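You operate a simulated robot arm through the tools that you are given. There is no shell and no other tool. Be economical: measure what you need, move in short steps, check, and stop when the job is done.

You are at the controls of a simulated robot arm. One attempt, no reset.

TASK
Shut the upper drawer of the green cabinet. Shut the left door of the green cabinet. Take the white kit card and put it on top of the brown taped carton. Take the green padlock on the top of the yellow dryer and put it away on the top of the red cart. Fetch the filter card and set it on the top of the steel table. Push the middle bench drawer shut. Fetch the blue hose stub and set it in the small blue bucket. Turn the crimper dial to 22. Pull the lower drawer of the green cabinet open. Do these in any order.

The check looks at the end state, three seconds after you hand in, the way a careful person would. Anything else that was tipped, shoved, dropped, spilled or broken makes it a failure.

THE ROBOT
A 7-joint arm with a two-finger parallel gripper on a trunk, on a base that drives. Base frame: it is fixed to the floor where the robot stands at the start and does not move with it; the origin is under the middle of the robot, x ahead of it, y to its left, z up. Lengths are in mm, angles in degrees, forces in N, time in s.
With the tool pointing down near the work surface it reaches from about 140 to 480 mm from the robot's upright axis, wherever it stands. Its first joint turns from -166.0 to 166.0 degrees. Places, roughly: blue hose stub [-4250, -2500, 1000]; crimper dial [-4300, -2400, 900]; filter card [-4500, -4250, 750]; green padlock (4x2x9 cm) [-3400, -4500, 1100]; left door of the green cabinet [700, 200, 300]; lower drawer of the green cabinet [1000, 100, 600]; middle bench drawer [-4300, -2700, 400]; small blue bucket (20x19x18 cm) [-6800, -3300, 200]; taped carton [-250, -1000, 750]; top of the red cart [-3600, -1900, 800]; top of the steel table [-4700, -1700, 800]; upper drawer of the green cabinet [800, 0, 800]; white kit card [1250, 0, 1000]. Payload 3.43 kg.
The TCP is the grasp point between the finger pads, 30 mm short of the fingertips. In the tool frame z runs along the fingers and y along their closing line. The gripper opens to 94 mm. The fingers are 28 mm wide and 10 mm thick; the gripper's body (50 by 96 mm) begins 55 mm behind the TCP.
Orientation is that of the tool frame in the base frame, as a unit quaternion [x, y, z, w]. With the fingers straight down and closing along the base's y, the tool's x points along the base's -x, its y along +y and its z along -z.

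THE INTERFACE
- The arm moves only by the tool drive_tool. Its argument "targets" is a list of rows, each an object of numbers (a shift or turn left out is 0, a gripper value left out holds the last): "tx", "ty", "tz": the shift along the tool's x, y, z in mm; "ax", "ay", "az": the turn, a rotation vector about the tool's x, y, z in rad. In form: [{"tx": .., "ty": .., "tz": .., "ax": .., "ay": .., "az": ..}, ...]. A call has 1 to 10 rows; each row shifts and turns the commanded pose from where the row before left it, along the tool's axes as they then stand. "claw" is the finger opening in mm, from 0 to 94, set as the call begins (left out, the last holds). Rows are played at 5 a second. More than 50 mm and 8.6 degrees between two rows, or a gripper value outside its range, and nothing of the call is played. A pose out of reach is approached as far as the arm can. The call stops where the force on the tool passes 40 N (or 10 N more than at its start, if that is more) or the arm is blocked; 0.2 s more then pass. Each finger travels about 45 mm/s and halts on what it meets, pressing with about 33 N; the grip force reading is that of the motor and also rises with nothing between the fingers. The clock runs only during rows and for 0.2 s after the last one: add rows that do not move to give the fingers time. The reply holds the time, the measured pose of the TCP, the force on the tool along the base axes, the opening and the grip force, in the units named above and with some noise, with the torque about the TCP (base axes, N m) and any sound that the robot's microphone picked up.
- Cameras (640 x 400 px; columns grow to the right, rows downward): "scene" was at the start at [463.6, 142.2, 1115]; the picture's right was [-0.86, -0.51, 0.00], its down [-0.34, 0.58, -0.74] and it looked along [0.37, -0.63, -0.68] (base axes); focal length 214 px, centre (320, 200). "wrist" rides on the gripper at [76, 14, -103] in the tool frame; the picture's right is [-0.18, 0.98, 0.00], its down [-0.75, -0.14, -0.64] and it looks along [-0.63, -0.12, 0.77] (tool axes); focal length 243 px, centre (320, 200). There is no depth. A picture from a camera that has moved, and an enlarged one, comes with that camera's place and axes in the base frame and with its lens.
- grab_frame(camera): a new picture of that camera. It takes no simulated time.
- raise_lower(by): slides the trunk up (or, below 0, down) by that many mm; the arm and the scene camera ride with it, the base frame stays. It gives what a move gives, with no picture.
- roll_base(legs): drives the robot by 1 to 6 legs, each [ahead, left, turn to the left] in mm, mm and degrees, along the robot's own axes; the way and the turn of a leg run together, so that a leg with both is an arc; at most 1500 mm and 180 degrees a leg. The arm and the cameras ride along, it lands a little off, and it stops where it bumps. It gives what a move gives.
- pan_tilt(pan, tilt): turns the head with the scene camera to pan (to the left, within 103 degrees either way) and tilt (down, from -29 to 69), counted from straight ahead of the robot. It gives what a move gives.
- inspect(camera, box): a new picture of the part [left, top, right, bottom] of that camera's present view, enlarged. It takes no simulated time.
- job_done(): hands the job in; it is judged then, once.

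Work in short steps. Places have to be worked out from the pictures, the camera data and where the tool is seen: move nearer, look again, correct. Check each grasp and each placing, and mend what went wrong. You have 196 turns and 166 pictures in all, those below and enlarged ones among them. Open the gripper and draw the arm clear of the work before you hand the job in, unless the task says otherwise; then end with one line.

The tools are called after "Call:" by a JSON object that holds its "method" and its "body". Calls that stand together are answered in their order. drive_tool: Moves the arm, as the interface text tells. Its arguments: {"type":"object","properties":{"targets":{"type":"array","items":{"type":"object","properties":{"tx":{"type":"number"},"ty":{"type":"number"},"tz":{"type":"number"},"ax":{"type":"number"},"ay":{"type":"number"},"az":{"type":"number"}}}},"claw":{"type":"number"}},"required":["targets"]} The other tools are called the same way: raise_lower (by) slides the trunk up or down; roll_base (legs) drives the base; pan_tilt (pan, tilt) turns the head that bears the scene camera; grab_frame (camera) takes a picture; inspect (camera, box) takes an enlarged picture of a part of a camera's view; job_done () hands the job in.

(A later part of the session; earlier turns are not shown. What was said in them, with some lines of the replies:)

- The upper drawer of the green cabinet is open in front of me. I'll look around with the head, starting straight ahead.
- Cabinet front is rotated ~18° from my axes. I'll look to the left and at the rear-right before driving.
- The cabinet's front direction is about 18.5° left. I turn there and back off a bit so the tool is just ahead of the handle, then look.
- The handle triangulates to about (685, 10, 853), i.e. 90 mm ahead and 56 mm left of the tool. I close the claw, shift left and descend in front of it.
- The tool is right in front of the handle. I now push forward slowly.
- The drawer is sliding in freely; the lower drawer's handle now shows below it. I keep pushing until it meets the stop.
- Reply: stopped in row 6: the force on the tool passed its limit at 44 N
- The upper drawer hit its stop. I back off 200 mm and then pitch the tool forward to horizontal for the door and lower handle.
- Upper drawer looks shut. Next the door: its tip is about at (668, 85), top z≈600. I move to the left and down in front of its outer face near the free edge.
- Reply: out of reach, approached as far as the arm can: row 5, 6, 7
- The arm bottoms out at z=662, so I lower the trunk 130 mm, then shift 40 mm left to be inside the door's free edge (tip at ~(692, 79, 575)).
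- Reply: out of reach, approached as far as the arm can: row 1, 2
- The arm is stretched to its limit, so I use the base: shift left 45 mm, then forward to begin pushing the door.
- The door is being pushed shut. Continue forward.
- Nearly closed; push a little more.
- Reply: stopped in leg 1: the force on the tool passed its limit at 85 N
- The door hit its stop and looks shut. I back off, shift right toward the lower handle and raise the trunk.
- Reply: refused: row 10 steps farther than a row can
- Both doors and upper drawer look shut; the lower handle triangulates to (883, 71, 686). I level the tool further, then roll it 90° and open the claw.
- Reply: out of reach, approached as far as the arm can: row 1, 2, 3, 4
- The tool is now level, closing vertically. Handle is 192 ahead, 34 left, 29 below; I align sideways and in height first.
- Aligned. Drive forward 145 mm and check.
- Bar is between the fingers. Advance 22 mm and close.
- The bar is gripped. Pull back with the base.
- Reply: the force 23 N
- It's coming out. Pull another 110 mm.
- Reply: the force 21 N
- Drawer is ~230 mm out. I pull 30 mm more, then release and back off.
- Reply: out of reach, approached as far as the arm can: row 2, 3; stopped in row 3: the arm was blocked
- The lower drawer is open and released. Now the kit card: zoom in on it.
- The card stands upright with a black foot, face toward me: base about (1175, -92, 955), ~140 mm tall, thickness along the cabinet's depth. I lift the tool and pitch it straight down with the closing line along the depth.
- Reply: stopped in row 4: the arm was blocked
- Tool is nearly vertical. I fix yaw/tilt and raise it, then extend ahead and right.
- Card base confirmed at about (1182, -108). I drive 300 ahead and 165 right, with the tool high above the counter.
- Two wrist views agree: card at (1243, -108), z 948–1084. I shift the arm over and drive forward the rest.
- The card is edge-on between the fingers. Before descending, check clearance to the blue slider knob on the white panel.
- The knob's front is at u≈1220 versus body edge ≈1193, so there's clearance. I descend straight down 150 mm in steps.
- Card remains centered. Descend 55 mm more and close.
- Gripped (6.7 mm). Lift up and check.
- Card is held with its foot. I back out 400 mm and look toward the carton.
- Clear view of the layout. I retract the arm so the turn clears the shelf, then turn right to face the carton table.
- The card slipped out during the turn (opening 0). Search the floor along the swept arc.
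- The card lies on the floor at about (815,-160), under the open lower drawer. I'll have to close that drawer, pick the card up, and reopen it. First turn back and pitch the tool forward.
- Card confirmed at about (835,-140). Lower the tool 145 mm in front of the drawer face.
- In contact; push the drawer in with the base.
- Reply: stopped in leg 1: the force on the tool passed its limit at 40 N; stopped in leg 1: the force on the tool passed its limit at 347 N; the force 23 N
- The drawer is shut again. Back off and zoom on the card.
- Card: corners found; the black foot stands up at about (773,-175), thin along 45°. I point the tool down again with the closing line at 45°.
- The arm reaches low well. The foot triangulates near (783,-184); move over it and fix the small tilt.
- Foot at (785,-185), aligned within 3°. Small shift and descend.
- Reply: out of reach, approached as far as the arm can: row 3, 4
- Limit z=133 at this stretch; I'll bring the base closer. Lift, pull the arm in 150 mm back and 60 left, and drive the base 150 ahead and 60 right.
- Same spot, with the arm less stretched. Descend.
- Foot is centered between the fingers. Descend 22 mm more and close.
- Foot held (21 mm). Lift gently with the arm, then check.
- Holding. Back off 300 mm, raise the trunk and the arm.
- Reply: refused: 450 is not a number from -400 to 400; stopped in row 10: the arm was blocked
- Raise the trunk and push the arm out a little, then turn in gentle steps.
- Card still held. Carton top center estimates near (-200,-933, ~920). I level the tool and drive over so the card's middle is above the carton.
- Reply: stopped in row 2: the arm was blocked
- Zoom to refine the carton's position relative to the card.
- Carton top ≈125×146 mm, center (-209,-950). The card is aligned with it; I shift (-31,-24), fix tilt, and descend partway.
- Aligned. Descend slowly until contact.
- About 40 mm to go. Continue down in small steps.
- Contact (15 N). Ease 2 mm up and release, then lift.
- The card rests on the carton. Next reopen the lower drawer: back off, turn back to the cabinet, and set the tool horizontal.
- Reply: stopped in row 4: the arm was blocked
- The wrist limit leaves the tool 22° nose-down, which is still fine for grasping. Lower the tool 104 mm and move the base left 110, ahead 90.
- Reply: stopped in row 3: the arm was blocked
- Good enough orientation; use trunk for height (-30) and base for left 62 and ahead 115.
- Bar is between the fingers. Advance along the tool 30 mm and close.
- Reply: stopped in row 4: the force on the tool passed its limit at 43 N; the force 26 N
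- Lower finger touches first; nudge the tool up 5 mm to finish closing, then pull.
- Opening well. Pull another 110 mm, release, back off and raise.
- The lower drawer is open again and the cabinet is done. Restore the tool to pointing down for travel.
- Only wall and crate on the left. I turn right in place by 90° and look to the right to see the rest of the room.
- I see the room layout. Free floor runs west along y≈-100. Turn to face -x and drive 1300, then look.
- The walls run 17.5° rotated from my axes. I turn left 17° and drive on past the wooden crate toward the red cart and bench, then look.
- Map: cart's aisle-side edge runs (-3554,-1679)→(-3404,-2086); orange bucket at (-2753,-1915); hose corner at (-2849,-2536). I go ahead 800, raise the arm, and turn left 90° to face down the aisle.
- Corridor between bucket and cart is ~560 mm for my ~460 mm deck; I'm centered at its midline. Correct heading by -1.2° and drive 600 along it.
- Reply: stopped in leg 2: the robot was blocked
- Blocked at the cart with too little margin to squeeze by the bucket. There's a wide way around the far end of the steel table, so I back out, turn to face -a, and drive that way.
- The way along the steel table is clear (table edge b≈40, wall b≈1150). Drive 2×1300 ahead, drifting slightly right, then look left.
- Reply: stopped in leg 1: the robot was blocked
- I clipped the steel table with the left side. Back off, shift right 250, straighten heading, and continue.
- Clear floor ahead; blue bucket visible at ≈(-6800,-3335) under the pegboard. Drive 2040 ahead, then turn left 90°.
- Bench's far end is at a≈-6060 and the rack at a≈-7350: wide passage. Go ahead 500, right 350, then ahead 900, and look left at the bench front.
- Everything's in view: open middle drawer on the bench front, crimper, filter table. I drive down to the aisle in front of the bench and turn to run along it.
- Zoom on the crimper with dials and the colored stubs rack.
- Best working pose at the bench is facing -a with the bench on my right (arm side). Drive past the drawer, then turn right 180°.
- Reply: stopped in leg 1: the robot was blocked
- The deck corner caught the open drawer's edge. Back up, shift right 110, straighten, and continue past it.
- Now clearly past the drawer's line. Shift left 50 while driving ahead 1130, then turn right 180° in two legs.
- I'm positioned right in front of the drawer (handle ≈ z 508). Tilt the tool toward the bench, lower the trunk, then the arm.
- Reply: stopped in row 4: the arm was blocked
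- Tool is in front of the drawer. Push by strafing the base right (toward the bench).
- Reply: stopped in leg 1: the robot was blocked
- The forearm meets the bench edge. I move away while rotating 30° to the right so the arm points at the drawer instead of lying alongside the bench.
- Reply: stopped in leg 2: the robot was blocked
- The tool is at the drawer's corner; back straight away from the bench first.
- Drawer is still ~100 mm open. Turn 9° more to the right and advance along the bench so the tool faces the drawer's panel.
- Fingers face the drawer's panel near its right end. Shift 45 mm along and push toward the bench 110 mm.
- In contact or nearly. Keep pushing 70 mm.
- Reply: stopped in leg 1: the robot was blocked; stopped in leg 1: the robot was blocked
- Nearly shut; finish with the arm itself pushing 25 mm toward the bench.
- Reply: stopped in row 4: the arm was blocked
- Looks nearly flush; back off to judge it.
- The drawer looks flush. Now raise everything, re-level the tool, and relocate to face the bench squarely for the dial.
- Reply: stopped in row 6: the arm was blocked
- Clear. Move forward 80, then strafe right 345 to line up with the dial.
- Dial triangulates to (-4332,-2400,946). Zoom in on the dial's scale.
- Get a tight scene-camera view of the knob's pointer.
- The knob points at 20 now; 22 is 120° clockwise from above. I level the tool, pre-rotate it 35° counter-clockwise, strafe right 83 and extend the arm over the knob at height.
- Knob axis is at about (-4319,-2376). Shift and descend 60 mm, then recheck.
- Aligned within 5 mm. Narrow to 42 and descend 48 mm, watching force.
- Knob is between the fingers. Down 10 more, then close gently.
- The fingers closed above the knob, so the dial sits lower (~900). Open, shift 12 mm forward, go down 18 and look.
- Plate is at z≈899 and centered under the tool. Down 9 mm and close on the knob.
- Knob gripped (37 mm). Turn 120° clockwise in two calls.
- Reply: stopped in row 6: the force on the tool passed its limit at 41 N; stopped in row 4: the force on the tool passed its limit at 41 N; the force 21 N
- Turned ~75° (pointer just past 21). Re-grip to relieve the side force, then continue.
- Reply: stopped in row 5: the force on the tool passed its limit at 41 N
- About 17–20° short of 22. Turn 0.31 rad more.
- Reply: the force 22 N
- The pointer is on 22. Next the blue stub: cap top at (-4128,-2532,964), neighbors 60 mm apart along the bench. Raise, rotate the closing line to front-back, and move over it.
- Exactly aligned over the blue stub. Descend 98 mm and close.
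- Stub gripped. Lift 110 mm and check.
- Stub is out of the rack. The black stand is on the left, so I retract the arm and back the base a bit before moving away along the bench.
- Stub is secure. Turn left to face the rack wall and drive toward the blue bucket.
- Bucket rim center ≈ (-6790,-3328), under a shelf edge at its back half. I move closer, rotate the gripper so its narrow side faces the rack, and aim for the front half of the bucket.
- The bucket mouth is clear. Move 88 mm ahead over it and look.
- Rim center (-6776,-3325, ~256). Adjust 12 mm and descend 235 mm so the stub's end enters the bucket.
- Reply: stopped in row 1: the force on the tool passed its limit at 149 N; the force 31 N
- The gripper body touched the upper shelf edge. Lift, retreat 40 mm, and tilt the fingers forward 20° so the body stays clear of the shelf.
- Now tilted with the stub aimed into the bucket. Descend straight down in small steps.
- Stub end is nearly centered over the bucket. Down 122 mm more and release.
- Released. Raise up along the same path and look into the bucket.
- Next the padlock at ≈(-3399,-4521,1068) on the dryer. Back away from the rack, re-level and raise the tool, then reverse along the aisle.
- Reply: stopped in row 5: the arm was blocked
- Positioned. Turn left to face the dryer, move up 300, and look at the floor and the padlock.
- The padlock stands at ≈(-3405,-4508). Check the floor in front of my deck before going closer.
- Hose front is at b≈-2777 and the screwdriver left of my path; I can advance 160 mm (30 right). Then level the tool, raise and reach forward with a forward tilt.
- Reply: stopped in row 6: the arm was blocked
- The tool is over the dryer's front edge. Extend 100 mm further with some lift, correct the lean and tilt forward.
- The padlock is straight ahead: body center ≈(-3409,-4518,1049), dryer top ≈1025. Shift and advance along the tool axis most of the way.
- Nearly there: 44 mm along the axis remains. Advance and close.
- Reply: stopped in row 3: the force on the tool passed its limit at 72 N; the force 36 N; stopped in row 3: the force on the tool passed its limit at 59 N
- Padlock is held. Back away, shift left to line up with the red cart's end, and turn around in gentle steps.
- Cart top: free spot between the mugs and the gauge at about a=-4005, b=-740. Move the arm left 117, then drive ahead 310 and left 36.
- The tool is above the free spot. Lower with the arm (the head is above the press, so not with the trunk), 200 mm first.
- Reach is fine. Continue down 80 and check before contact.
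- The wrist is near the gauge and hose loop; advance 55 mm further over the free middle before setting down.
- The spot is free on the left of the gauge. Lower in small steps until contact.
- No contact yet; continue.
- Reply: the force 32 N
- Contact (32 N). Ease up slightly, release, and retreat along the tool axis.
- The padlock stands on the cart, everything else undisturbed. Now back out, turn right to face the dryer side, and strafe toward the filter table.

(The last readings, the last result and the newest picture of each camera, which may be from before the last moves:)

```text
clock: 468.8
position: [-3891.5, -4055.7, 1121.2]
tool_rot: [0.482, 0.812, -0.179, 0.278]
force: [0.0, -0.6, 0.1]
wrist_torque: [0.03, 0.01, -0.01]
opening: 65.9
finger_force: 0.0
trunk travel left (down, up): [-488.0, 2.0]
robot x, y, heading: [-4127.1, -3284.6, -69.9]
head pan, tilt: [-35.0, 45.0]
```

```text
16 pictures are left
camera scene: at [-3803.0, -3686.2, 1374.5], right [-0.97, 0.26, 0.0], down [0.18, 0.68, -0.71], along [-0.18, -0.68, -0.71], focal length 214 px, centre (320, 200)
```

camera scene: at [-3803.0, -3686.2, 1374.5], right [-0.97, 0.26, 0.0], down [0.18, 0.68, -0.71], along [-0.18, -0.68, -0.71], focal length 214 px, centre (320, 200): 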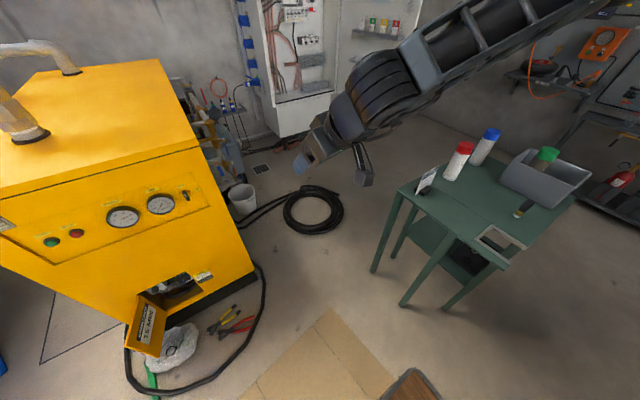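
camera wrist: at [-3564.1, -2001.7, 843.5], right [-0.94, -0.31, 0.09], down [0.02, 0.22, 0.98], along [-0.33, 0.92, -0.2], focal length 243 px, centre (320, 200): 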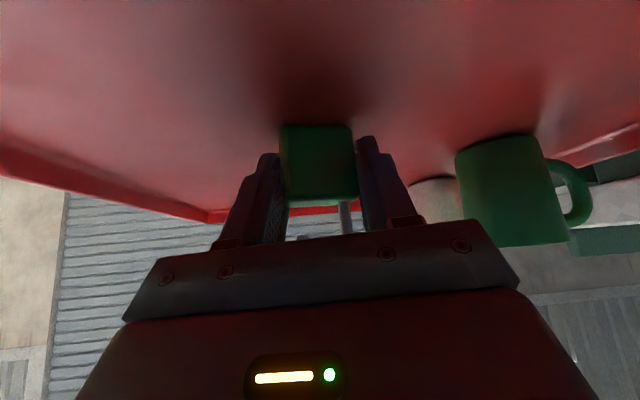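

The filter table is mapped: card near its far-left corner at ≈(-4425,-4245), standing with its thin side along ~-48°. Reposition facing the table and set the tool vertical with matching yaw.

Call:
{"method": "roll_base", "body": {"legs": [[0, 0, -2.6], [-75, -440, 0]]}}

Call:
{"method": "drive_tool", "body": {"targets": [{"ay": 0.14}, {"ay": 0.14}, {"ay": 0.14}, {"ay": 0.14}, {"ay": 0.1}]}}

Call:
{"method": "drive_tool", "body": {"targets": [{"az": 0.144}, {"az": 0.144}, {"az": 0.144}, {"az": 0.144}, {"az": 0.144}, {"az": 0.144}, {"az": 0.144}, {"az": 0.144}]}}

Call:
{"method": "grab_frame", "body": {"camera": "wrist"}}

```text
clock: 471.9
position: [-4371.0, -4127.2, 1122.2]
tool_rot: [0.501, 0.8, -0.185, 0.274]
force: [-0.3, 0.2, 0.3]
wrist_torque: [0.01, -0.05, 0.01]
opening: 66.3
finger_force: 0.0
trunk travel left (down, up): [-488.0, 2.0]
robot x, y, heading: [-4570.9, -3345.3, -72.5]
head pan, tilt: [-35.0, 45.0]
```

```text
clock: 473.1
position: [-4369.5, -4126.7, 1121.9]
tool_rot: [0.534, 0.845, -0.013, 0.0]
force: [-0.4, -0.5, 0.4]
wrist_torque: [-0.01, -0.02, 0.0]
opening: 66.2
finger_force: 0.1
trunk travel left (down, up): [-488.0, 2.0]
robot x, y, heading: [-4572.9, -3343.4, -72.8]
head pan, tilt: [-35.0, 45.0]
```

```text
clock: 474.9
position: [-4370.2, -4126.6, 1121.9]
tool_rot: [0.909, 0.417, -0.012, 0.008]
force: [-0.1, 0.4, 0.4]
wrist_torque: [-0.02, 0.01, 0.03]
opening: 65.9
finger_force: 0.1
trunk travel left (down, up): [-488.0, 2.0]
robot x, y, heading: [-4572.9, -3345.4, -72.5]
head pan, tilt: [-35.0, 45.0]
```

```text
15 pictures are left
camera wrist: at [-4307.8, -4076.2, 1221.2], right [0.63, -0.78, 0.01], down [-0.59, -0.46, 0.66], along [-0.51, -0.42, -0.75], focal length 243 px, centre (320, 200)
```

wrist: 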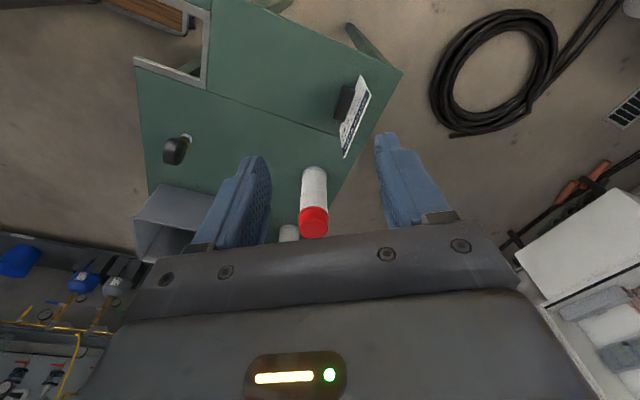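

Card bottom center ≈(-4412,-4238), edge direction gives closing yaw ≈-62°. Adjust yaw, move over it, and lower the trunk 190 mm.

Call:
{"method": "roll_base", "body": {"legs": [[50, -73, 0]]}}

Call:
{"method": "drive_tool", "body": {"targets": [{"az": 0.125, "ty": 21, "tx": -4}, {"az": 0.125, "ty": 21, "tx": -4}, {"az": 0.12}]}}

Call:
{"method": "raise_lower", "body": {"by": -190}}

Call:
{"method": "grab_frame", "body": {"camera": "wrist"}}

```text
clock: 476.0
position: [-4424.9, -4195.5, 1121.8]
tool_rot: [0.909, 0.417, -0.013, 0.007]
force: [-0.6, -0.2, 0.0]
wrist_torque: [-0.01, 0.0, -0.01]
opening: 66.0
finger_force: 0.0
trunk travel left (down, up): [-488.0, 2.0]
robot x, y, heading: [-4624.5, -3416.5, -72.6]
head pan, tilt: [-35.0, 45.0]
```

```text
clock: 476.8
position: [-4399.8, -4232.2, 1123.9]
tool_rot: [0.97, 0.244, -0.011, 0.01]
force: [0.0, -0.1, 0.2]
wrist_torque: [0.01, 0.01, -0.01]
opening: 65.7
finger_force: 0.0
trunk travel left (down, up): [-488.0, 2.0]
robot x, y, heading: [-4623.1, -3408.4, -72.4]
head pan, tilt: [-35.0, 45.0]
```

```text
clock: 478.9
position: [-4400.5, -4232.7, 933.7]
tool_rot: [0.97, 0.244, -0.011, 0.011]
force: [0.2, 0.1, 0.4]
wrist_torque: [0.02, 0.01, 0.02]
opening: 66.1
finger_force: 0.0
trunk travel left (down, up): [-298.0, 192.0]
robot x, y, heading: [-4625.9, -3415.7, -72.7]
head pan, tilt: [-35.0, 45.0]
```

```text
14 pictures are left
camera wrist: at [-4324.1, -4206.2, 1032.4], right [0.3, -0.95, 0.02], down [-0.72, -0.22, 0.66], along [-0.62, -0.21, -0.75], focal length 243 px, centre (320, 200)
```

wrist: 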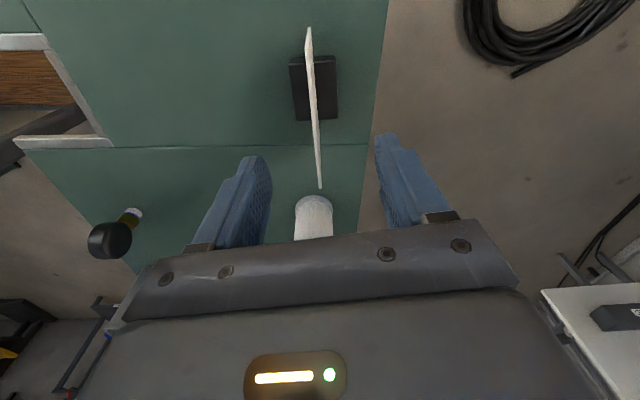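

Card is edge-on, centered between the fingers; its top is at z≈840. Descend 120 mm in steps and close.

Call:
{"method": "drive_tool", "body": {"targets": [{"tz": 30}, {"tz": 30}, {"tz": 30}, {"tz": 28}]}}

Call:
{"method": "drive_tool", "body": {"targets": [{}, {}, {}, {}, {}, {}], "claw": 0}}

Call:
{"method": "grab_frame", "body": {"camera": "wrist"}}

```text
clock: 479.9
position: [-4401.6, -4234.7, 814.0]
tool_rot: [0.97, 0.243, -0.009, 0.01]
force: [0.2, 0.1, 1.0]
wrist_torque: [-0.01, -0.01, -0.03]
opening: 66.2
finger_force: 0.1
trunk travel left (down, up): [-298.0, 192.0]
robot x, y, heading: [-4625.9, -3413.3, -72.6]
head pan, tilt: [-35.0, 45.0]
```

```text
clock: 481.3
position: [-4402.1, -4234.5, 814.7]
tool_rot: [0.97, 0.244, -0.01, 0.01]
force: [-0.4, 1.1, 2.0]
wrist_torque: [0.11, 0.06, -0.01]
opening: 6.6
finger_force: 33.4
trunk travel left (down, up): [-298.0, 192.0]
robot x, y, heading: [-4625.2, -3416.7, -72.9]
head pan, tilt: [-35.0, 45.0]
```

```text
13 pictures are left
camera wrist: at [-4325.3, -4209.1, 914.1], right [0.3, -0.95, 0.02], down [-0.72, -0.22, 0.66], along [-0.62, -0.21, -0.75], focal length 243 px, centre (320, 200)
```

wrist: 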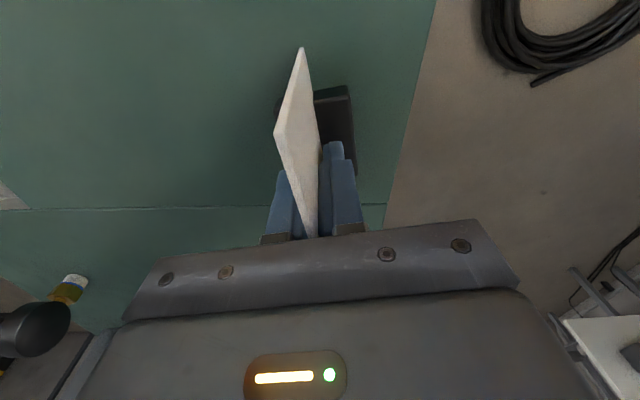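

Card gripped (6.6 mm). I can carry it without any turning, by strafing/backing around to the steel table's far side. Lift first.

Call:
{"method": "drive_tool", "body": {"targets": [{"tz": -10}, {"tz": -15}, {"tz": -20}, {"tz": -25}, {"tz": -25}]}}

Call:
{"method": "raise_lower", "body": {"by": 190}}

Call:
{"method": "grab_frame", "body": {"camera": "wrist"}}

```text
clock: 482.5
position: [-4399.9, -4231.7, 909.8]
tool_rot: [0.97, 0.244, -0.009, 0.01]
force: [0.0, -0.2, -1.5]
wrist_torque: [0.03, -0.01, -0.04]
opening: 6.9
finger_force: 32.8
trunk travel left (down, up): [-298.0, 192.0]
robot x, y, heading: [-4627.8, -3414.4, -72.6]
head pan, tilt: [-35.0, 45.0]
```

```text
clock: 484.6
position: [-4400.5, -4234.1, 1100.3]
tool_rot: [0.97, 0.244, -0.01, 0.009]
force: [-0.2, -0.1, -1.0]
wrist_torque: [0.0, 0.01, 0.01]
opening: 6.7
finger_force: 33.1
trunk travel left (down, up): [-488.0, 2.0]
robot x, y, heading: [-4626.2, -3414.1, -72.7]
head pan, tilt: [-35.0, 45.0]
```

```text
12 pictures are left
camera wrist: at [-4324.5, -4207.0, 1199.2], right [0.3, -0.95, 0.02], down [-0.72, -0.22, 0.66], along [-0.62, -0.21, -0.75], focal length 243 px, centre (320, 200)
```

wrist: 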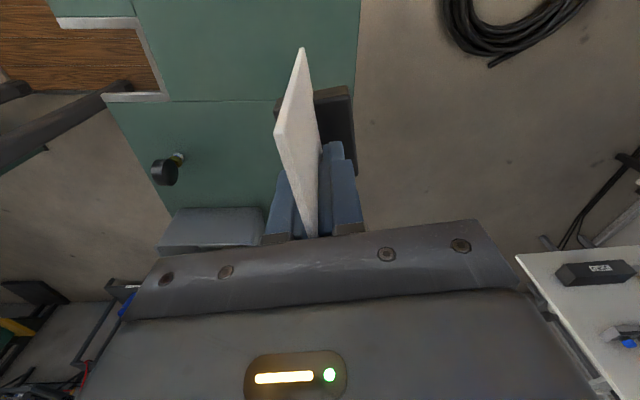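

Held well. Strafe right 1113 mm (toward -a), check the grip.

Call:
{"method": "roll_base", "body": {"legs": [[0, -600, 0], [0, -510, 0]]}}

Call:
{"method": "roll_base", "body": {"legs": [[-1060, 0, 0], [-1060, 0, 0]]}}

```text
clock: 490.6
position: [-5472.3, -4566.2, 1099.7]
tool_rot: [0.97, 0.243, -0.011, 0.01]
force: [0.6, 0.5, -1.0]
wrist_torque: [0.01, 0.0, 0.0]
opening: 6.9
finger_force: 33.0
trunk travel left (down, up): [-488.0, 2.0]
robot x, y, heading: [-5691.5, -3744.2, -72.7]
head pan, tilt: [-35.0, 45.0]
```

```text
clock: 501.2
position: [-6103.9, -2525.4, 1101.2]
tool_rot: [0.97, 0.242, -0.01, 0.009]
force: [-0.6, 0.5, -1.3]
wrist_torque: [-0.02, -0.02, 0.01]
opening: 6.8
finger_force: 32.8
trunk travel left (down, up): [-488.0, 2.0]
robot x, y, heading: [-6326.5, -1710.0, -72.9]
head pan, tilt: [-35.0, 45.0]
```

Grip fine. Now left 300, back 385 and left along the steel table.

Call:
{"method": "roll_base", "body": {"legs": [[0, 300, 0], [-380, 0, 0], [0, 720, 0], [0, 720, 0]]}}

Call:
{"method": "pan_tilt", "body": {"pan": -25, "tilt": 55}}

Call:
{"method": "grab_frame", "body": {"camera": "scene"}}

```text
clock: 512.3
position: [-4542.6, -1636.5, 1099.9]
tool_rot: [0.969, 0.247, -0.009, 0.01]
force: [-0.6, -0.4, -0.9]
wrist_torque: [0.0, 0.01, 0.01]
opening: 6.7
finger_force: 32.8
trunk travel left (down, up): [-488.0, 2.0]
robot x, y, heading: [-4771.2, -817.1, -72.4]
head pan, tilt: [-35.0, 45.0]
```

```text
clock: 513.0
position: [-4540.7, -1637.4, 1099.6]
tool_rot: [0.969, 0.246, -0.01, 0.009]
force: [-0.2, 0.0, -1.0]
wrist_torque: [-0.02, 0.02, 0.04]
opening: 6.6
finger_force: 32.8
trunk travel left (down, up): [-488.0, 2.0]
robot x, y, heading: [-4772.8, -821.3, -72.1]
head pan, tilt: [-25.0, 55.0]
```

```text
11 pictures are left
camera scene: at [-4448.6, -1229.0, 1361.1], right [-0.99, 0.13, 0.0], down [0.1, 0.81, -0.57], along [-0.07, -0.57, -0.82], focal length 214 px, centre (320, 200)
```

scene: 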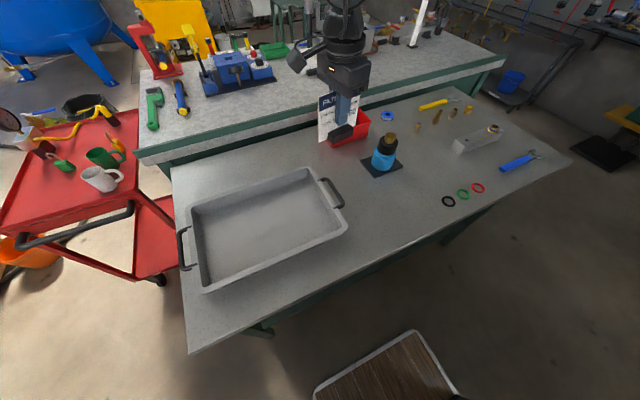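

Free spot on the steel table at ≈(-4728,-1569), between tray, bottle and rings. Strafe right 157 and pull the arm back 122.

Call:
{"method": "roll_base", "body": {"legs": [[0, -157, 0]]}}

Call:
{"method": "drive_tool", "body": {"targets": [{"tx": 5, "ty": -24}, {"tx": 5, "ty": -24}, {"tx": 5, "ty": -24}, {"tx": 4, "ty": -24}, {"tx": 4, "ty": -24}]}}

Call:
{"method": "raise_lower", "body": {"by": -130}}

Call:
{"method": "grab_frame", "body": {"camera": "scene"}}

```text
clock: 514.4
position: [-4692.4, -1684.6, 1098.7]
tool_rot: [0.969, 0.247, -0.01, 0.01]
force: [0.1, -0.2, -1.2]
wrist_torque: [0.0, 0.02, -0.04]
opening: 6.8
finger_force: 33.4
trunk travel left (down, up): [-488.0, 2.0]
robot x, y, heading: [-4923.5, -869.5, -72.2]
head pan, tilt: [-25.0, 55.0]
```

```text
clock: 515.6
position: [-4729.1, -1567.8, 1097.0]
tool_rot: [0.969, 0.247, -0.01, 0.009]
force: [-0.8, -0.1, -1.0]
wrist_torque: [0.02, 0.04, 0.0]
opening: 6.8
finger_force: 32.5
trunk travel left (down, up): [-488.0, 2.0]
robot x, y, heading: [-4921.1, -867.9, -72.4]
head pan, tilt: [-25.0, 55.0]
```

```text
clock: 517.2
position: [-4730.3, -1569.8, 967.9]
tool_rot: [0.969, 0.247, -0.009, 0.009]
force: [0.2, 1.2, -1.3]
wrist_torque: [0.01, -0.01, 0.0]
opening: 7.0
finger_force: 33.1
trunk travel left (down, up): [-358.0, 132.0]
robot x, y, heading: [-4923.0, -865.6, -72.4]
head pan, tilt: [-25.0, 55.0]
```

```text
10 pictures are left
camera scene: at [-4599.0, -1277.0, 1231.1], right [-0.99, 0.13, 0.0], down [0.1, 0.81, -0.57], along [-0.07, -0.57, -0.82], focal length 214 px, centre (320, 200)
```

scene: 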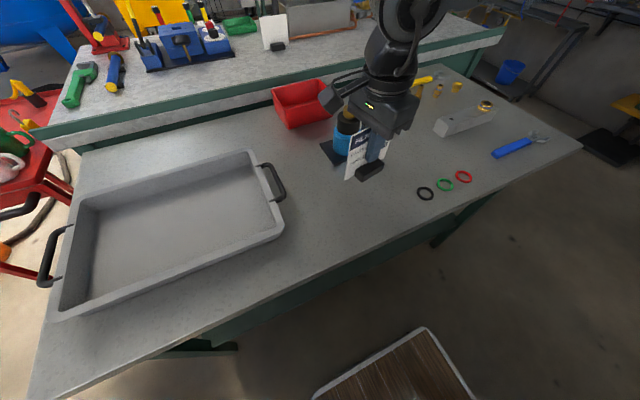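

Above the free spot. Lower 65 mm, then small steps to contact.

Call:
{"method": "drive_tool", "body": {"targets": [{"tz": 25}, {"tz": 20}, {"tz": 15}, {"tz": 5}, {}]}}

Call:
{"method": "inspect", "body": {"camera": "scene", "box": [290, 110, 450, 230]}}

```text
clock: 518.4
position: [-4731.0, -1571.0, 902.4]
tool_rot: [0.969, 0.247, -0.009, 0.009]
force: [-0.2, -0.4, -1.8]
wrist_torque: [-0.02, 0.0, 0.01]
opening: 6.8
finger_force: 32.6
trunk travel left (down, up): [-358.0, 132.0]
robot x, y, heading: [-4927.0, -868.3, -72.3]
head pan, tilt: [-25.0, 55.0]
```

```text
3.33 times, centred on (370, 170) of scene
camera zoom: at [-4599.0, -1277.0, 1231.1], right [-0.99, 0.13, 0.0], down [0.1, 0.81, -0.57], along [-0.07, -0.57, -0.82], focal length 715 px, centre (153, 300)
```

zoom: 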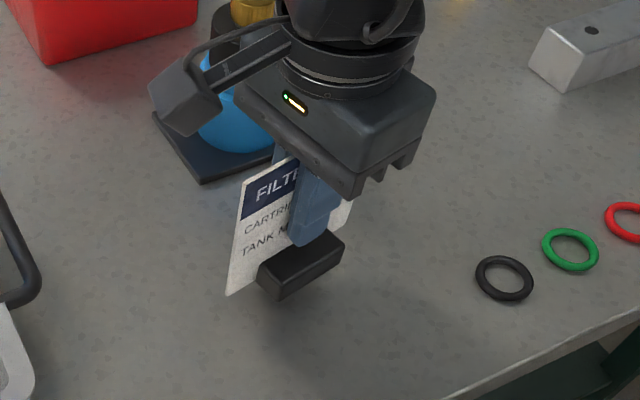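

About 45 mm to go with good clearance. Descend in small steps.

Call:
{"method": "drive_tool", "body": {"targets": [{"tz": 10}, {"tz": 10}, {"tz": 6}, {}]}}

Call:
{"method": "drive_tool", "body": {"targets": [{"tz": 5}, {"tz": 4}, {}]}}

Call:
{"method": "drive_tool", "body": {"targets": [{"tz": 4}, {"tz": 4}, {}]}}

```text
clock: 519.4
position: [-4730.7, -1571.7, 878.9]
tool_rot: [0.969, 0.247, -0.01, 0.011]
force: [0.0, -1.1, 28.0]
wrist_torque: [0.53, 0.33, -0.01]
opening: 7.1
finger_force: 32.9
trunk travel left (down, up): [-358.0, 132.0]
robot x, y, heading: [-4920.5, -866.2, -72.6]
head pan, tilt: [-25.0, 55.0]
```

```text
clock: 519.8
position: [-4730.3, -1570.8, 877.9]
tool_rot: [0.969, 0.248, -0.008, 0.011]
force: [-2.6, 3.6, 20.7]
wrist_torque: [0.78, 0.18, 0.03]
opening: 6.7
finger_force: 33.4
trunk travel left (down, up): [-358.0, 132.0]
robot x, y, heading: [-4924.7, -869.2, -72.1]
head pan, tilt: [-25.0, 55.0]
stopped in row 1: the force on the tool passed its limit at 48 N (the readings are from after the stop); the commanded pose is now the measured one
```

```text
clock: 520.1
position: [-4730.9, -1571.8, 877.3]
tool_rot: [0.969, 0.248, -0.01, 0.011]
force: [-3.5, 5.5, 22.8]
wrist_torque: [0.95, 0.17, 0.1]
opening: 6.9
finger_force: 32.8
trunk travel left (down, up): [-358.0, 132.0]
robot x, y, heading: [-4922.4, -866.7, -72.2]
head pan, tilt: [-25.0, 55.0]
stopped in row 1: the force on the tool passed its limit at 46 N (the readings are from after the stop); the commanded pose is now the measured one
```

In contact with the table. Ease up 1.5 mm, open slightly, then lift clear.

Call:
{"method": "drive_tool", "body": {"targets": [{"tz": -1.5}, {}]}}

Call:
{"method": "drive_tool", "body": {"targets": [{}, {}, {}, {}, {}], "claw": 40}}

Call:
{"method": "drive_tool", "body": {"targets": [{"tz": -15}, {"tz": -25}, {"tz": -35}, {"tz": -40}, {"tz": -40}]}}

Call:
{"method": "inspect", "body": {"camera": "scene", "box": [290, 110, 450, 230]}}

```text
clock: 520.7
position: [-4730.0, -1571.7, 877.7]
tool_rot: [0.969, 0.247, -0.009, 0.012]
force: [-2.0, 4.2, 9.8]
wrist_torque: [0.58, -0.05, 0.09]
opening: 6.9
finger_force: 33.1
trunk travel left (down, up): [-358.0, 132.0]
robot x, y, heading: [-4919.5, -862.9, -72.5]
head pan, tilt: [-25.0, 55.0]
```

```text
clock: 521.9
position: [-4730.7, -1571.5, 877.7]
tool_rot: [0.969, 0.248, -0.01, 0.012]
force: [0.8, -1.0, 7.2]
wrist_torque: [0.15, -0.11, -0.05]
opening: 39.8
finger_force: 0.1
trunk travel left (down, up): [-358.0, 132.0]
robot x, y, heading: [-4924.5, -867.8, -72.2]
head pan, tilt: [-25.0, 55.0]
```

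```text
clock: 523.1
position: [-4730.4, -1569.1, 1033.6]
tool_rot: [0.969, 0.248, -0.01, 0.012]
force: [0.2, 0.3, 0.7]
wrist_torque: [0.01, 0.0, -0.01]
opening: 40.1
finger_force: 0.1
trunk travel left (down, up): [-358.0, 132.0]
robot x, y, heading: [-4916.4, -867.5, -72.5]
head pan, tilt: [-25.0, 55.0]
```

```text
3.33 times, centred on (370, 170) of scene
camera zoom: at [-4599.0, -1277.2, 1230.9], right [-0.99, 0.13, 0.0], down [0.1, 0.81, -0.57], along [-0.07, -0.57, -0.82], focal length 715 px, centre (153, 300)
```

zoom: 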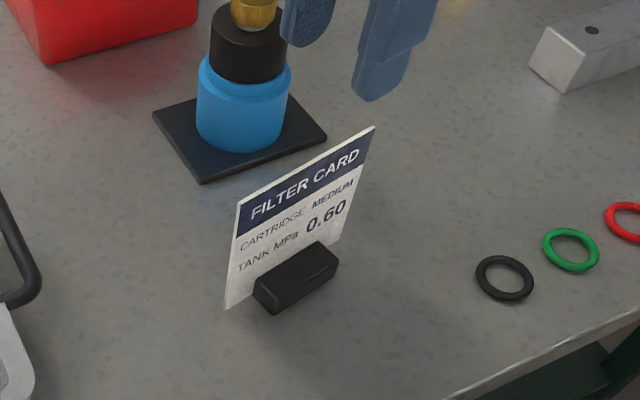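

Filter card stands properly. I use the remaining budget to verify the bucket and drawer: raise the trunk and drive back around.

Call:
{"method": "raise_lower", "body": {"by": 130}}

Call:
{"method": "roll_base", "body": {"legs": [[0, -1290, 0], [400, 0, 0], [0, -300, 0], [1150, 0, 0]]}}

Call:
{"method": "pan_tilt", "body": {"pan": -75, "tilt": 45}}

Call:
{"method": "grab_frame", "body": {"camera": "scene"}}

```text
clock: 524.7
position: [-4728.8, -1567.2, 1161.5]
tool_rot: [0.969, 0.248, -0.009, 0.012]
force: [-0.3, 0.5, 0.1]
wrist_torque: [-0.03, -0.01, 0.02]
opening: 39.9
finger_force: 0.0
trunk travel left (down, up): [-488.0, 2.0]
robot x, y, heading: [-4922.5, -867.4, -72.5]
head pan, tilt: [-25.0, 55.0]
```

```text
clock: 540.5
position: [-5765.8, -3538.3, 1163.4]
tool_rot: [0.968, 0.249, -0.01, 0.011]
force: [-0.2, 0.1, -0.4]
wrist_torque: [-0.01, 0.01, 0.01]
opening: 40.1
finger_force: 0.0
trunk travel left (down, up): [-488.0, 2.0]
robot x, y, heading: [-5956.0, -2838.5, -72.3]
head pan, tilt: [-25.0, 55.0]
```

```text
clock: 541.6
position: [-5764.2, -3539.2, 1161.7]
tool_rot: [0.969, 0.248, -0.01, 0.011]
force: [0.4, 0.5, 0.3]
wrist_torque: [-0.01, -0.01, 0.02]
opening: 39.9
finger_force: 0.1
trunk travel left (down, up): [-488.0, 2.0]
robot x, y, heading: [-5962.1, -2841.9, -72.1]
head pan, tilt: [-75.0, 45.0]
```

```text
7 pictures are left
camera scene: at [-5693.9, -3220.4, 1374.5], right [-0.54, 0.84, 0.0], down [0.59, 0.38, -0.71], along [-0.59, -0.38, -0.71], focal length 214 px, centre (320, 200)
```

scene: 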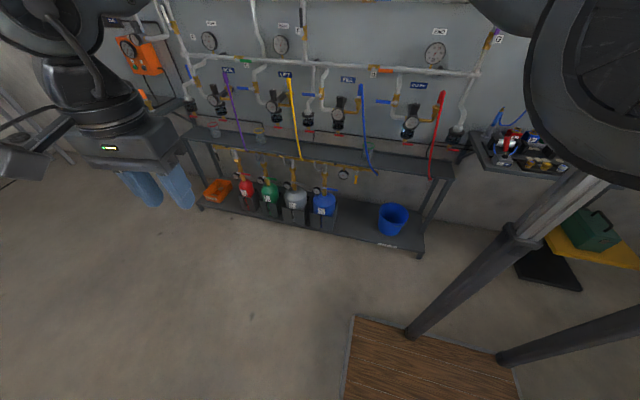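

Zoom in on the bucket; then view the bench's front from here.

Call:
{"method": "inspect", "body": {"camera": "scene", "box": [360, 190, 430, 245]}}

Call:
{"method": "roll_base", "body": {"legs": [[650, 0, 0]]}}

Call:
{"method": "pan_tilt", "body": {"pan": 85, "tilt": 35}}

Call:
{"method": "grab_frame", "body": {"camera": "scene"}}

```text
7.27 times, centred on (395, 218) of scene
camera zoom: at [-5693.9, -3220.4, 1374.5], right [-0.54, 0.84, 0.0], down [0.59, 0.38, -0.71], along [-0.59, -0.38, -0.71], focal length 1560 px, centre (-226, 73)
```

zoom: 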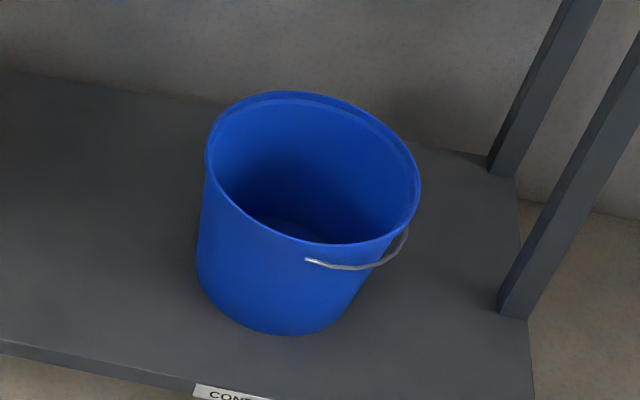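

```text
clock: 545.2
position: [-5568.9, -4150.7, 1163.2]
tool_rot: [0.969, 0.247, -0.009, 0.011]
force: [0.6, -0.6, -0.1]
wrist_torque: [0.01, 0.04, -0.01]
opening: 40.4
finger_force: 0.0
trunk travel left (down, up): [-488.0, 2.0]
robot x, y, heading: [-5764.6, -3447.5, -72.3]
head pan, tilt: [-75.0, 45.0]
```

```text
clock: 547.7
position: [-5569.6, -4149.2, 1162.4]
tool_rot: [0.969, 0.248, -0.01, 0.012]
force: [-0.8, -1.0, -0.4]
wrist_torque: [0.0, -0.01, 0.01]
opening: 40.2
finger_force: 0.1
trunk travel left (down, up): [-488.0, 2.0]
robot x, y, heading: [-5762.2, -3451.1, -72.1]
head pan, tilt: [85.0, 35.0]
```

```text
5 pictures are left
camera scene: at [-5343.9, -3767.8, 1389.3], right [0.22, -0.98, 0.0], down [-0.56, -0.13, -0.82], along [0.8, 0.18, -0.57], focal length 214 px, centre (320, 200)
```

scene: 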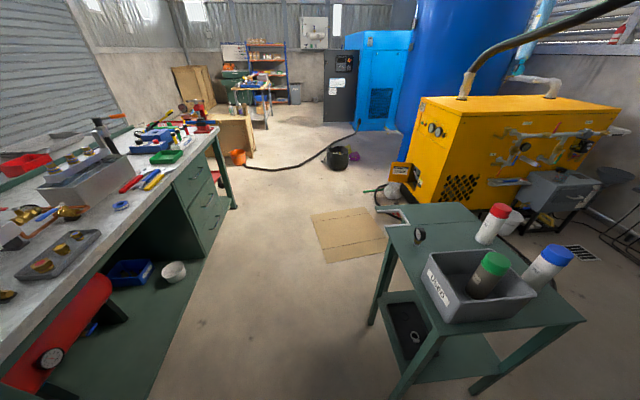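

Bucket upright, no stub outside it. Zoom on the bench drawers.

Call:
{"method": "inspect", "body": {"camera": "scene", "box": [150, 130, 250, 260]}}

```text
3.08 times, centred on (200, 195) of scene
camera zoom: at [-5343.9, -3767.8, 1389.3], right [0.22, -0.98, 0.0], down [-0.56, -0.13, -0.82], along [0.8, 0.18, -0.57], focal length 660 px, centre (689, 215)
```

zoom: 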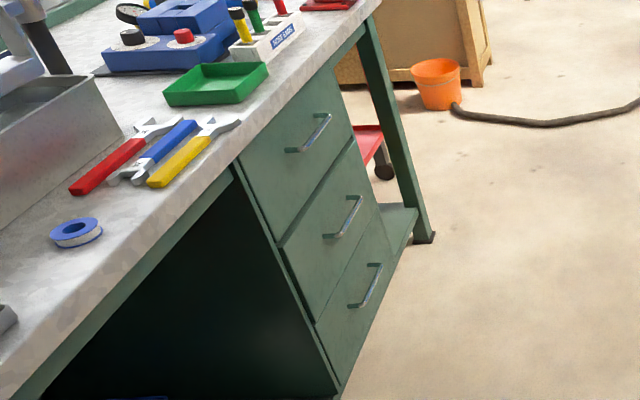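

The middle drawer still sticks out ~15 mm, so I'll push it fully home facing the bench. First move clear, turn around and retract the arm.

Call:
{"method": "drive_tool", "body": {"targets": [{"tx": -13.5, "ty": -38, "tz": 13.5}, {"tx": -13.5, "ty": -38, "tz": 13.5}, {"tx": -13.5, "ty": -38, "tz": 13.5}, {"tx": -13.5, "ty": -38, "tz": 13.5}, {"tx": -13.5, "ty": -38, "tz": 13.5}], "claw": 0}}

Call:
{"method": "roll_base", "body": {"legs": [[290, 0, 0], [0, 0, 90], [0, 0, 90.2]]}}

```text
clock: 548.9
position: [-5722.6, -4026.6, 1090.3]
tool_rot: [0.969, 0.248, -0.009, 0.012]
force: [0.2, 0.0, 0.3]
wrist_torque: [-0.01, 0.01, 0.03]
opening: 0.1
finger_force: 33.0
out of reach, approached as far as the arm can: row 5
trunk travel left (down, up): [-488.0, 2.0]
robot x, y, heading: [-5758.9, -3451.4, -72.4]
head pan, tilt: [85.0, 35.0]
```

```text
clock: 558.5
position: [-5710.0, -3147.2, 1089.9]
tool_rot: [-0.243, 0.97, 0.011, 0.009]
force: [-0.2, 0.4, -0.3]
wrist_torque: [0.0, 0.01, 0.0]
opening: 0.0
finger_force: 33.1
trunk travel left (down, up): [-488.0, 2.0]
robot x, y, heading: [-5675.7, -3724.8, 107.4]
head pan, tilt: [85.0, 35.0]
```

Strafe right 1410 along the bench, then back up to make room and lower the trunk.

Call:
{"method": "roll_base", "body": {"legs": [[0, -705, 0], [0, -705, 0], [-180, 0, 0]]}}

Call:
{"method": "raise_lower", "body": {"by": -400}}

```text
clock: 566.9
position: [-4291.4, -2851.9, 1090.4]
tool_rot: [-0.224, 0.975, 0.011, 0.009]
force: [0.9, -0.1, -0.2]
wrist_torque: [0.01, -0.01, 0.0]
opening: 0.1
finger_force: 33.2
trunk travel left (down, up): [-488.0, 2.0]
robot x, y, heading: [-4280.3, -3429.8, 105.0]
head pan, tilt: [85.0, 35.0]
stopped in leg 3: the robot was blocked; the commanded pose is now the measured one
```

```text
clock: 570.7
position: [-4292.2, -2850.9, 689.8]
tool_rot: [-0.225, 0.974, 0.011, 0.009]
force: [0.0, 0.2, -0.2]
wrist_torque: [-0.04, -0.01, -0.01]
opening: 0.0
finger_force: 32.6
trunk travel left (down, up): [-88.0, 402.0]
robot x, y, heading: [-4277.0, -3433.4, 105.0]
head pan, tilt: [85.0, 35.0]
```

The base touched something behind while backing; I ease forward 20 mm. Then tilt the tool forward, lower it in front of the drawer panel left of its handle.

Call:
{"method": "roll_base", "body": {"legs": [[20, 0, 0]]}}

Call:
{"method": "drive_tool", "body": {"targets": [{"ax": -0.14, "tx": 15}, {"ax": -0.14, "tx": 15}, {"ax": -0.14, "tx": 15}, {"ax": -0.14, "tx": 10}, {"ty": -18, "tz": 28.8}, {"ty": -18, "tz": 28.8}, {"ty": -18, "tz": 28.8}, {"ty": -18, "tz": 28.8}, {"ty": -18, "tz": 28.8}]}}

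Call:
{"method": "grab_frame", "body": {"camera": "wrist"}}

```text
clock: 571.5
position: [-4297.5, -2831.7, 691.5]
tool_rot: [-0.226, 0.974, 0.011, 0.009]
force: [0.3, -1.0, 0.4]
wrist_torque: [0.0, -0.01, 0.02]
opening: 0.0
finger_force: 33.0
trunk travel left (down, up): [-88.0, 402.0]
robot x, y, heading: [-4284.5, -3412.8, 104.8]
head pan, tilt: [85.0, 35.0]
```

```text
clock: 573.5
position: [-4320.3, -2766.7, 485.7]
tool_rot: [-0.218, 0.933, 0.28, -0.053]
force: [0.1, -0.2, -0.2]
wrist_torque: [0.0, 0.02, -0.02]
opening: 0.0
finger_force: 32.8
out of reach, approached as far as the arm can: row 1, 2, 3, 4
trunk travel left (down, up): [-88.0, 402.0]
robot x, y, heading: [-4285.3, -3412.3, 105.1]
head pan, tilt: [85.0, 35.0]
```

```text
3 pictures are left
camera wrist: at [-4370.0, -2840.6, 574.8], right [-0.21, 0.82, 0.54], down [0.87, -0.1, 0.48], along [0.44, 0.57, -0.69], focal length 243 px, centre (320, 200)
```

wrist: 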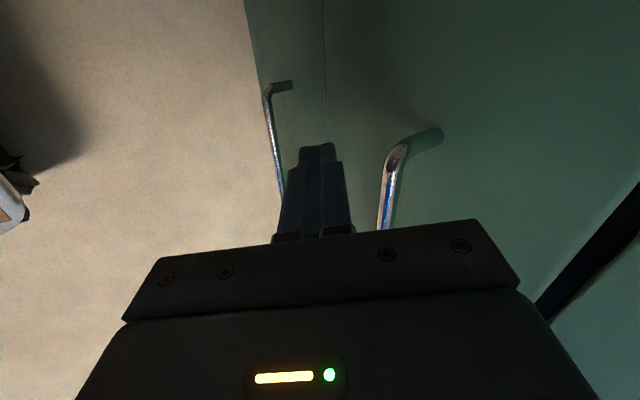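

The fingertips are near the seam below the middle drawer's handle. Back off 60, rise 40, then push forward on the handle/panel until it stops.

Call:
{"method": "drive_tool", "body": {"targets": [{"ty": -25, "tz": -16}, {"ty": -25, "tz": -16}, {"ty": 21, "tz": -34}]}}

Call:
{"method": "drive_tool", "body": {"targets": [{"ty": 8.5, "tz": 5.3}, {"ty": 8.5, "tz": 5.3}, {"ty": 8.5, "tz": 5.3}, {"ty": 8.5, "tz": 5.3}, {"ty": 8.5, "tz": 5.3}, {"ty": 8.5, "tz": 5.3}, {"ty": 8.5, "tz": 5.3}, {"ty": 8.5, "tz": 5.3}]}}

```text
clock: 574.3
position: [-4295.1, -2821.2, 525.9]
tool_rot: [-0.218, 0.933, 0.28, -0.053]
force: [-0.7, -0.3, -0.3]
wrist_torque: [-0.02, 0.0, 0.0]
opening: 0.0
finger_force: 33.5
trunk travel left (down, up): [-88.0, 402.0]
robot x, y, heading: [-4282.6, -3413.2, 105.0]
head pan, tilt: [85.0, 35.0]
```

```text
clock: 576.1
position: [-4329.3, -2749.7, 526.8]
tool_rot: [-0.219, 0.933, 0.279, -0.054]
force: [0.1, 0.5, 0.2]
wrist_torque: [-0.01, 0.0, 0.01]
opening: 0.1
finger_force: 33.1
trunk travel left (down, up): [-88.0, 402.0]
robot x, y, heading: [-4286.2, -3409.8, 104.9]
head pan, tilt: [85.0, 35.0]
```

No contact force yet; continue pushing.

Call:
{"method": "drive_tool", "body": {"targets": [{"ty": 8.5, "tz": 5.3}, {"ty": 8.5, "tz": 5.3}, {"ty": 8.5, "tz": 5.3}, {"ty": 8.5, "tz": 5.3}, {"ty": 8.5, "tz": 5.3}, {"ty": 8.5, "tz": 5.3}]}}

Call:
{"method": "grab_frame", "body": {"camera": "wrist"}}

```text
clock: 577.4
position: [-4348.6, -2706.2, 527.6]
tool_rot: [-0.217, 0.935, 0.275, -0.052]
force: [5.7, -16.1, 14.9]
wrist_torque: [0.06, -0.15, -0.17]
opening: 0.0
finger_force: 32.7
trunk travel left (down, up): [-88.0, 402.0]
robot x, y, heading: [-4284.9, -3413.8, 105.2]
head pan, tilt: [85.0, 35.0]
stopped in row 6: the force on the tool passed its limit at 62 N (the readings are from after the stop); the commanded pose is now the measured one
```

```text
2 pictures are left
camera wrist: at [-4400.5, -2779.2, 617.7], right [-0.21, 0.82, 0.53], down [0.87, -0.1, 0.48], along [0.45, 0.56, -0.69], focal length 243 px, centre (320, 200)
```

wrist: 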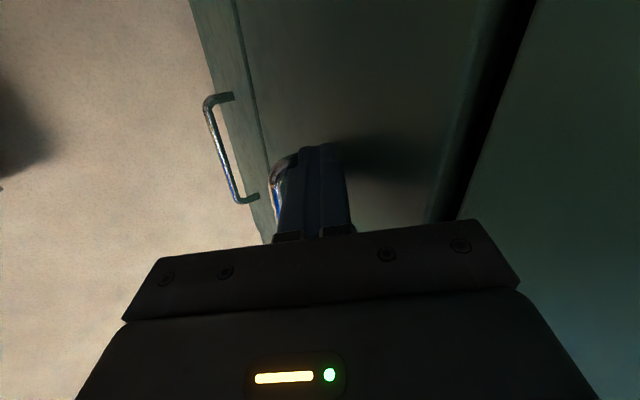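

Hard stop reached with 62 N on the panel. Back the tool off 100 mm and check with the head camera.

Call:
{"method": "drive_tool", "body": {"targets": [{"ty": -21, "tz": -13}, {"ty": -21, "tz": -13}, {"ty": -21, "tz": -13}, {"ty": -21, "tz": -13}, {"ty": -21, "tz": -13}]}}

Call:
{"method": "pan_tilt", "body": {"pan": -40, "tilt": 50}}

Call:
{"method": "grab_frame", "body": {"camera": "scene"}}

```text
clock: 578.6
position: [-4298.2, -2817.3, 526.1]
tool_rot: [-0.218, 0.935, 0.275, -0.053]
force: [-15.4, -5.6, 16.6]
wrist_torque: [0.05, 0.41, 0.18]
opening: 0.1
finger_force: 32.9
trunk travel left (down, up): [-88.0, 402.0]
robot x, y, heading: [-4284.3, -3410.9, 105.1]
head pan, tilt: [85.0, 35.0]
```

```text
clock: 580.7
position: [-4295.5, -2816.5, 526.0]
tool_rot: [-0.217, 0.935, 0.276, -0.051]
force: [-11.9, -5.2, 21.6]
wrist_torque: [0.11, 0.21, 0.08]
opening: 0.1
finger_force: 33.0
trunk travel left (down, up): [-88.0, 402.0]
robot x, y, heading: [-4286.8, -3410.9, 104.9]
head pan, tilt: [-40.0, 50.0]
```

```text
1 pictures are left
camera scene: at [-4569.0, -2991.0, 967.8], right [0.91, -0.42, 0.0], down [-0.32, -0.69, -0.64], along [0.27, 0.58, -0.77], focal length 214 px, centre (320, 200)
```

scene: 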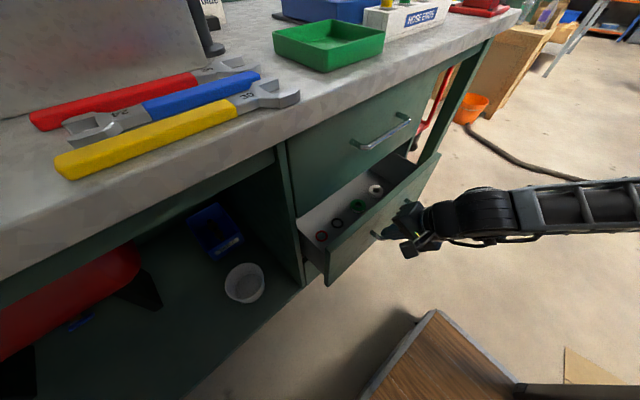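

The fingertip was hooked behind the handle and dragged the drawer out again. Push it back in to the stop, then raise the tool vertically out of the handle before backing away.

Call:
{"method": "drive_tool", "body": {"targets": [{"ty": 17, "tz": 10.6}, {"ty": 17, "tz": 10.6}, {"ty": 17, "tz": 10.6}, {"ty": 17, "tz": 10.6}, {"ty": 13, "tz": 8}, {"ty": 8.5, "tz": 5.3}, {"ty": 8.5, "tz": 5.3}, {"ty": 8.5, "tz": 5.3}]}}

Call:
{"method": "drive_tool", "body": {"targets": [{"ty": 10, "tz": -17}, {"ty": 10, "tz": -17}, {"ty": 10, "tz": -17}]}}

```text
clock: 582.1
position: [-4339.6, -2727.9, 524.3]
tool_rot: [-0.217, 0.937, 0.27, -0.052]
force: [4.0, -12.3, 12.8]
wrist_torque: [-0.15, -0.22, -0.13]
opening: 0.0
finger_force: 32.8
trunk travel left (down, up): [-88.0, 402.0]
robot x, y, heading: [-4282.6, -3411.1, 105.3]
head pan, tilt: [-40.0, 50.0]
stopped in row 6: the force on the tool passed its limit at 56 N (the readings are from after the stop); the commanded pose is now the measured one
```

```text
clock: 582.9
position: [-4343.3, -2730.0, 583.2]
tool_rot: [-0.216, 0.937, 0.269, -0.052]
force: [-0.6, -0.2, 0.2]
wrist_torque: [-0.01, 0.02, 0.04]
opening: 0.0
finger_force: 33.0
trunk travel left (down, up): [-88.0, 402.0]
robot x, y, heading: [-4282.0, -3412.7, 105.0]
head pan, tilt: [-40.0, 50.0]
```

Free of the handle now (tip ~50 mm above it). Push the panel here again to its stop.

Call:
{"method": "drive_tool", "body": {"targets": [{"ty": 8.5, "tz": 5.3}, {"ty": 8.5, "tz": 5.3}, {"ty": 5, "tz": 3}, {"ty": 5, "tz": 3}, {"ty": 5, "tz": 3}, {"ty": 5, "tz": 3}, {"ty": 5, "tz": 3}]}}

```text
clock: 583.9
position: [-4352.3, -2706.1, 583.2]
tool_rot: [-0.214, 0.939, 0.266, -0.052]
force: [5.1, -13.4, 14.5]
wrist_torque: [0.04, -0.15, -0.17]
opening: 0.0
finger_force: 33.2
trunk travel left (down, up): [-88.0, 402.0]
robot x, y, heading: [-4282.5, -3411.5, 105.1]
head pan, tilt: [-40.0, 50.0]
stopped in row 4: the force on the tool passed its limit at 52 N (the readings are from after the stop); the commanded pose is now the measured one
```

Stop at the same place as before. Push once more to confirm it doesn't move further.

Call:
{"method": "drive_tool", "body": {"targets": [{"ty": 5, "tz": 3}, {"ty": 5, "tz": 3}, {"ty": 5, "tz": 3}]}}

Call:
{"method": "drive_tool", "body": {"targets": [{"ty": 5, "tz": 3}, {"ty": 5, "tz": 3}, {"ty": 5, "tz": 3}]}}

```text
clock: 584.2
position: [-4353.1, -2706.4, 581.3]
tool_rot: [-0.214, 0.939, 0.263, -0.05]
force: [4.3, -12.9, 13.9]
wrist_torque: [0.09, -0.12, -0.13]
opening: 0.0
finger_force: 33.0
trunk travel left (down, up): [-88.0, 402.0]
robot x, y, heading: [-4285.7, -3414.6, 104.8]
head pan, tilt: [-40.0, 50.0]
stopped in row 1: the force on the tool passed its limit at 50 N (the readings are from after the stop); the commanded pose is now the measured one
```

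```text
clock: 584.5
position: [-4352.5, -2707.5, 581.5]
tool_rot: [-0.213, 0.94, 0.261, -0.051]
force: [4.7, -12.6, 13.4]
wrist_torque: [0.09, -0.11, -0.17]
opening: 0.0
finger_force: 33.5
trunk travel left (down, up): [-88.0, 402.0]
robot x, y, heading: [-4282.4, -3410.5, 105.2]
head pan, tilt: [-40.0, 50.0]
stopped in row 1: the force on the tool passed its limit at 51 N (the readings are from after the stop); the commanded pose is now the measured one
```

Firmly shut. Back off horizontally (tip is above the handle now) while watching force.

Call:
{"method": "drive_tool", "body": {"targets": [{"ty": -8, "tz": -5.5}, {"ty": -15, "tz": -12}, {"ty": -20, "tz": -14}, {"ty": -21, "tz": -14}, {"ty": -21, "tz": -14}]}}

Call:
{"method": "grab_frame", "body": {"camera": "scene"}}

```text
clock: 585.7
position: [-4308.6, -2799.0, 589.5]
tool_rot: [-0.214, 0.939, 0.263, -0.051]
force: [0.3, 0.2, -0.2]
wrist_torque: [0.0, -0.01, 0.02]
opening: 0.0
finger_force: 33.2
trunk travel left (down, up): [-88.0, 402.0]
robot x, y, heading: [-4281.9, -3411.6, 105.1]
head pan, tilt: [-40.0, 50.0]
```

```text
0 pictures are left
camera scene: at [-4568.5, -2991.5, 967.5], right [0.91, -0.42, 0.0], down [-0.32, -0.69, -0.64], along [0.27, 0.58, -0.77], focal length 214 px, centre (320, 200)
```

scene: 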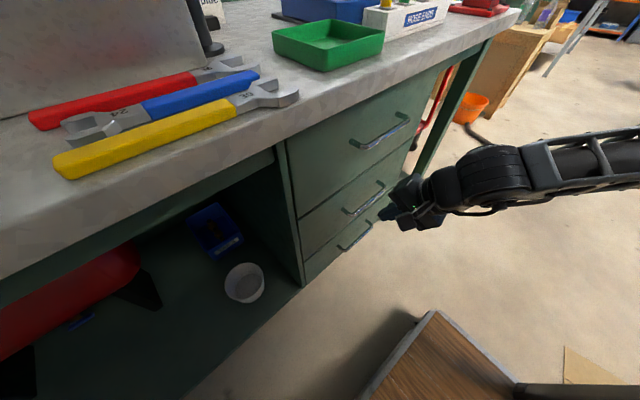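

All three drawers are flush. Retract a bit more, open the gripper, and hand in.

Call:
{"method": "drive_tool", "body": {"targets": [{"ty": -15, "tz": -25}, {"ty": -10, "tz": -30}, {}, {}], "claw": 40}}

Call:
{"method": "job_done", "body": {}}

```text
clock: 586.7
position: [-4277.7, -2831.0, 610.3]
tool_rot: [-0.214, 0.94, 0.261, -0.051]
force: [-0.4, -0.4, -0.3]
wrist_torque: [0.01, 0.02, 0.04]
opening: 39.8
finger_force: 0.1
out of reach, approached as far as the arm can: row 2
trunk travel left (down, up): [-88.0, 402.0]
robot x, y, heading: [-4281.0, -3412.4, 104.8]
head pan, tilt: [-40.0, 50.0]
```

```text
The job is handed in.
```

I did all nine tasks and handed the job in. Three doubts remain: the blue stub in the bucket was never seen after I released it, the kit card lies flat on the carton (I dropped it once on the way), and the base bumped the red cart, the steel table and possibly the filter table, none checked for movement.
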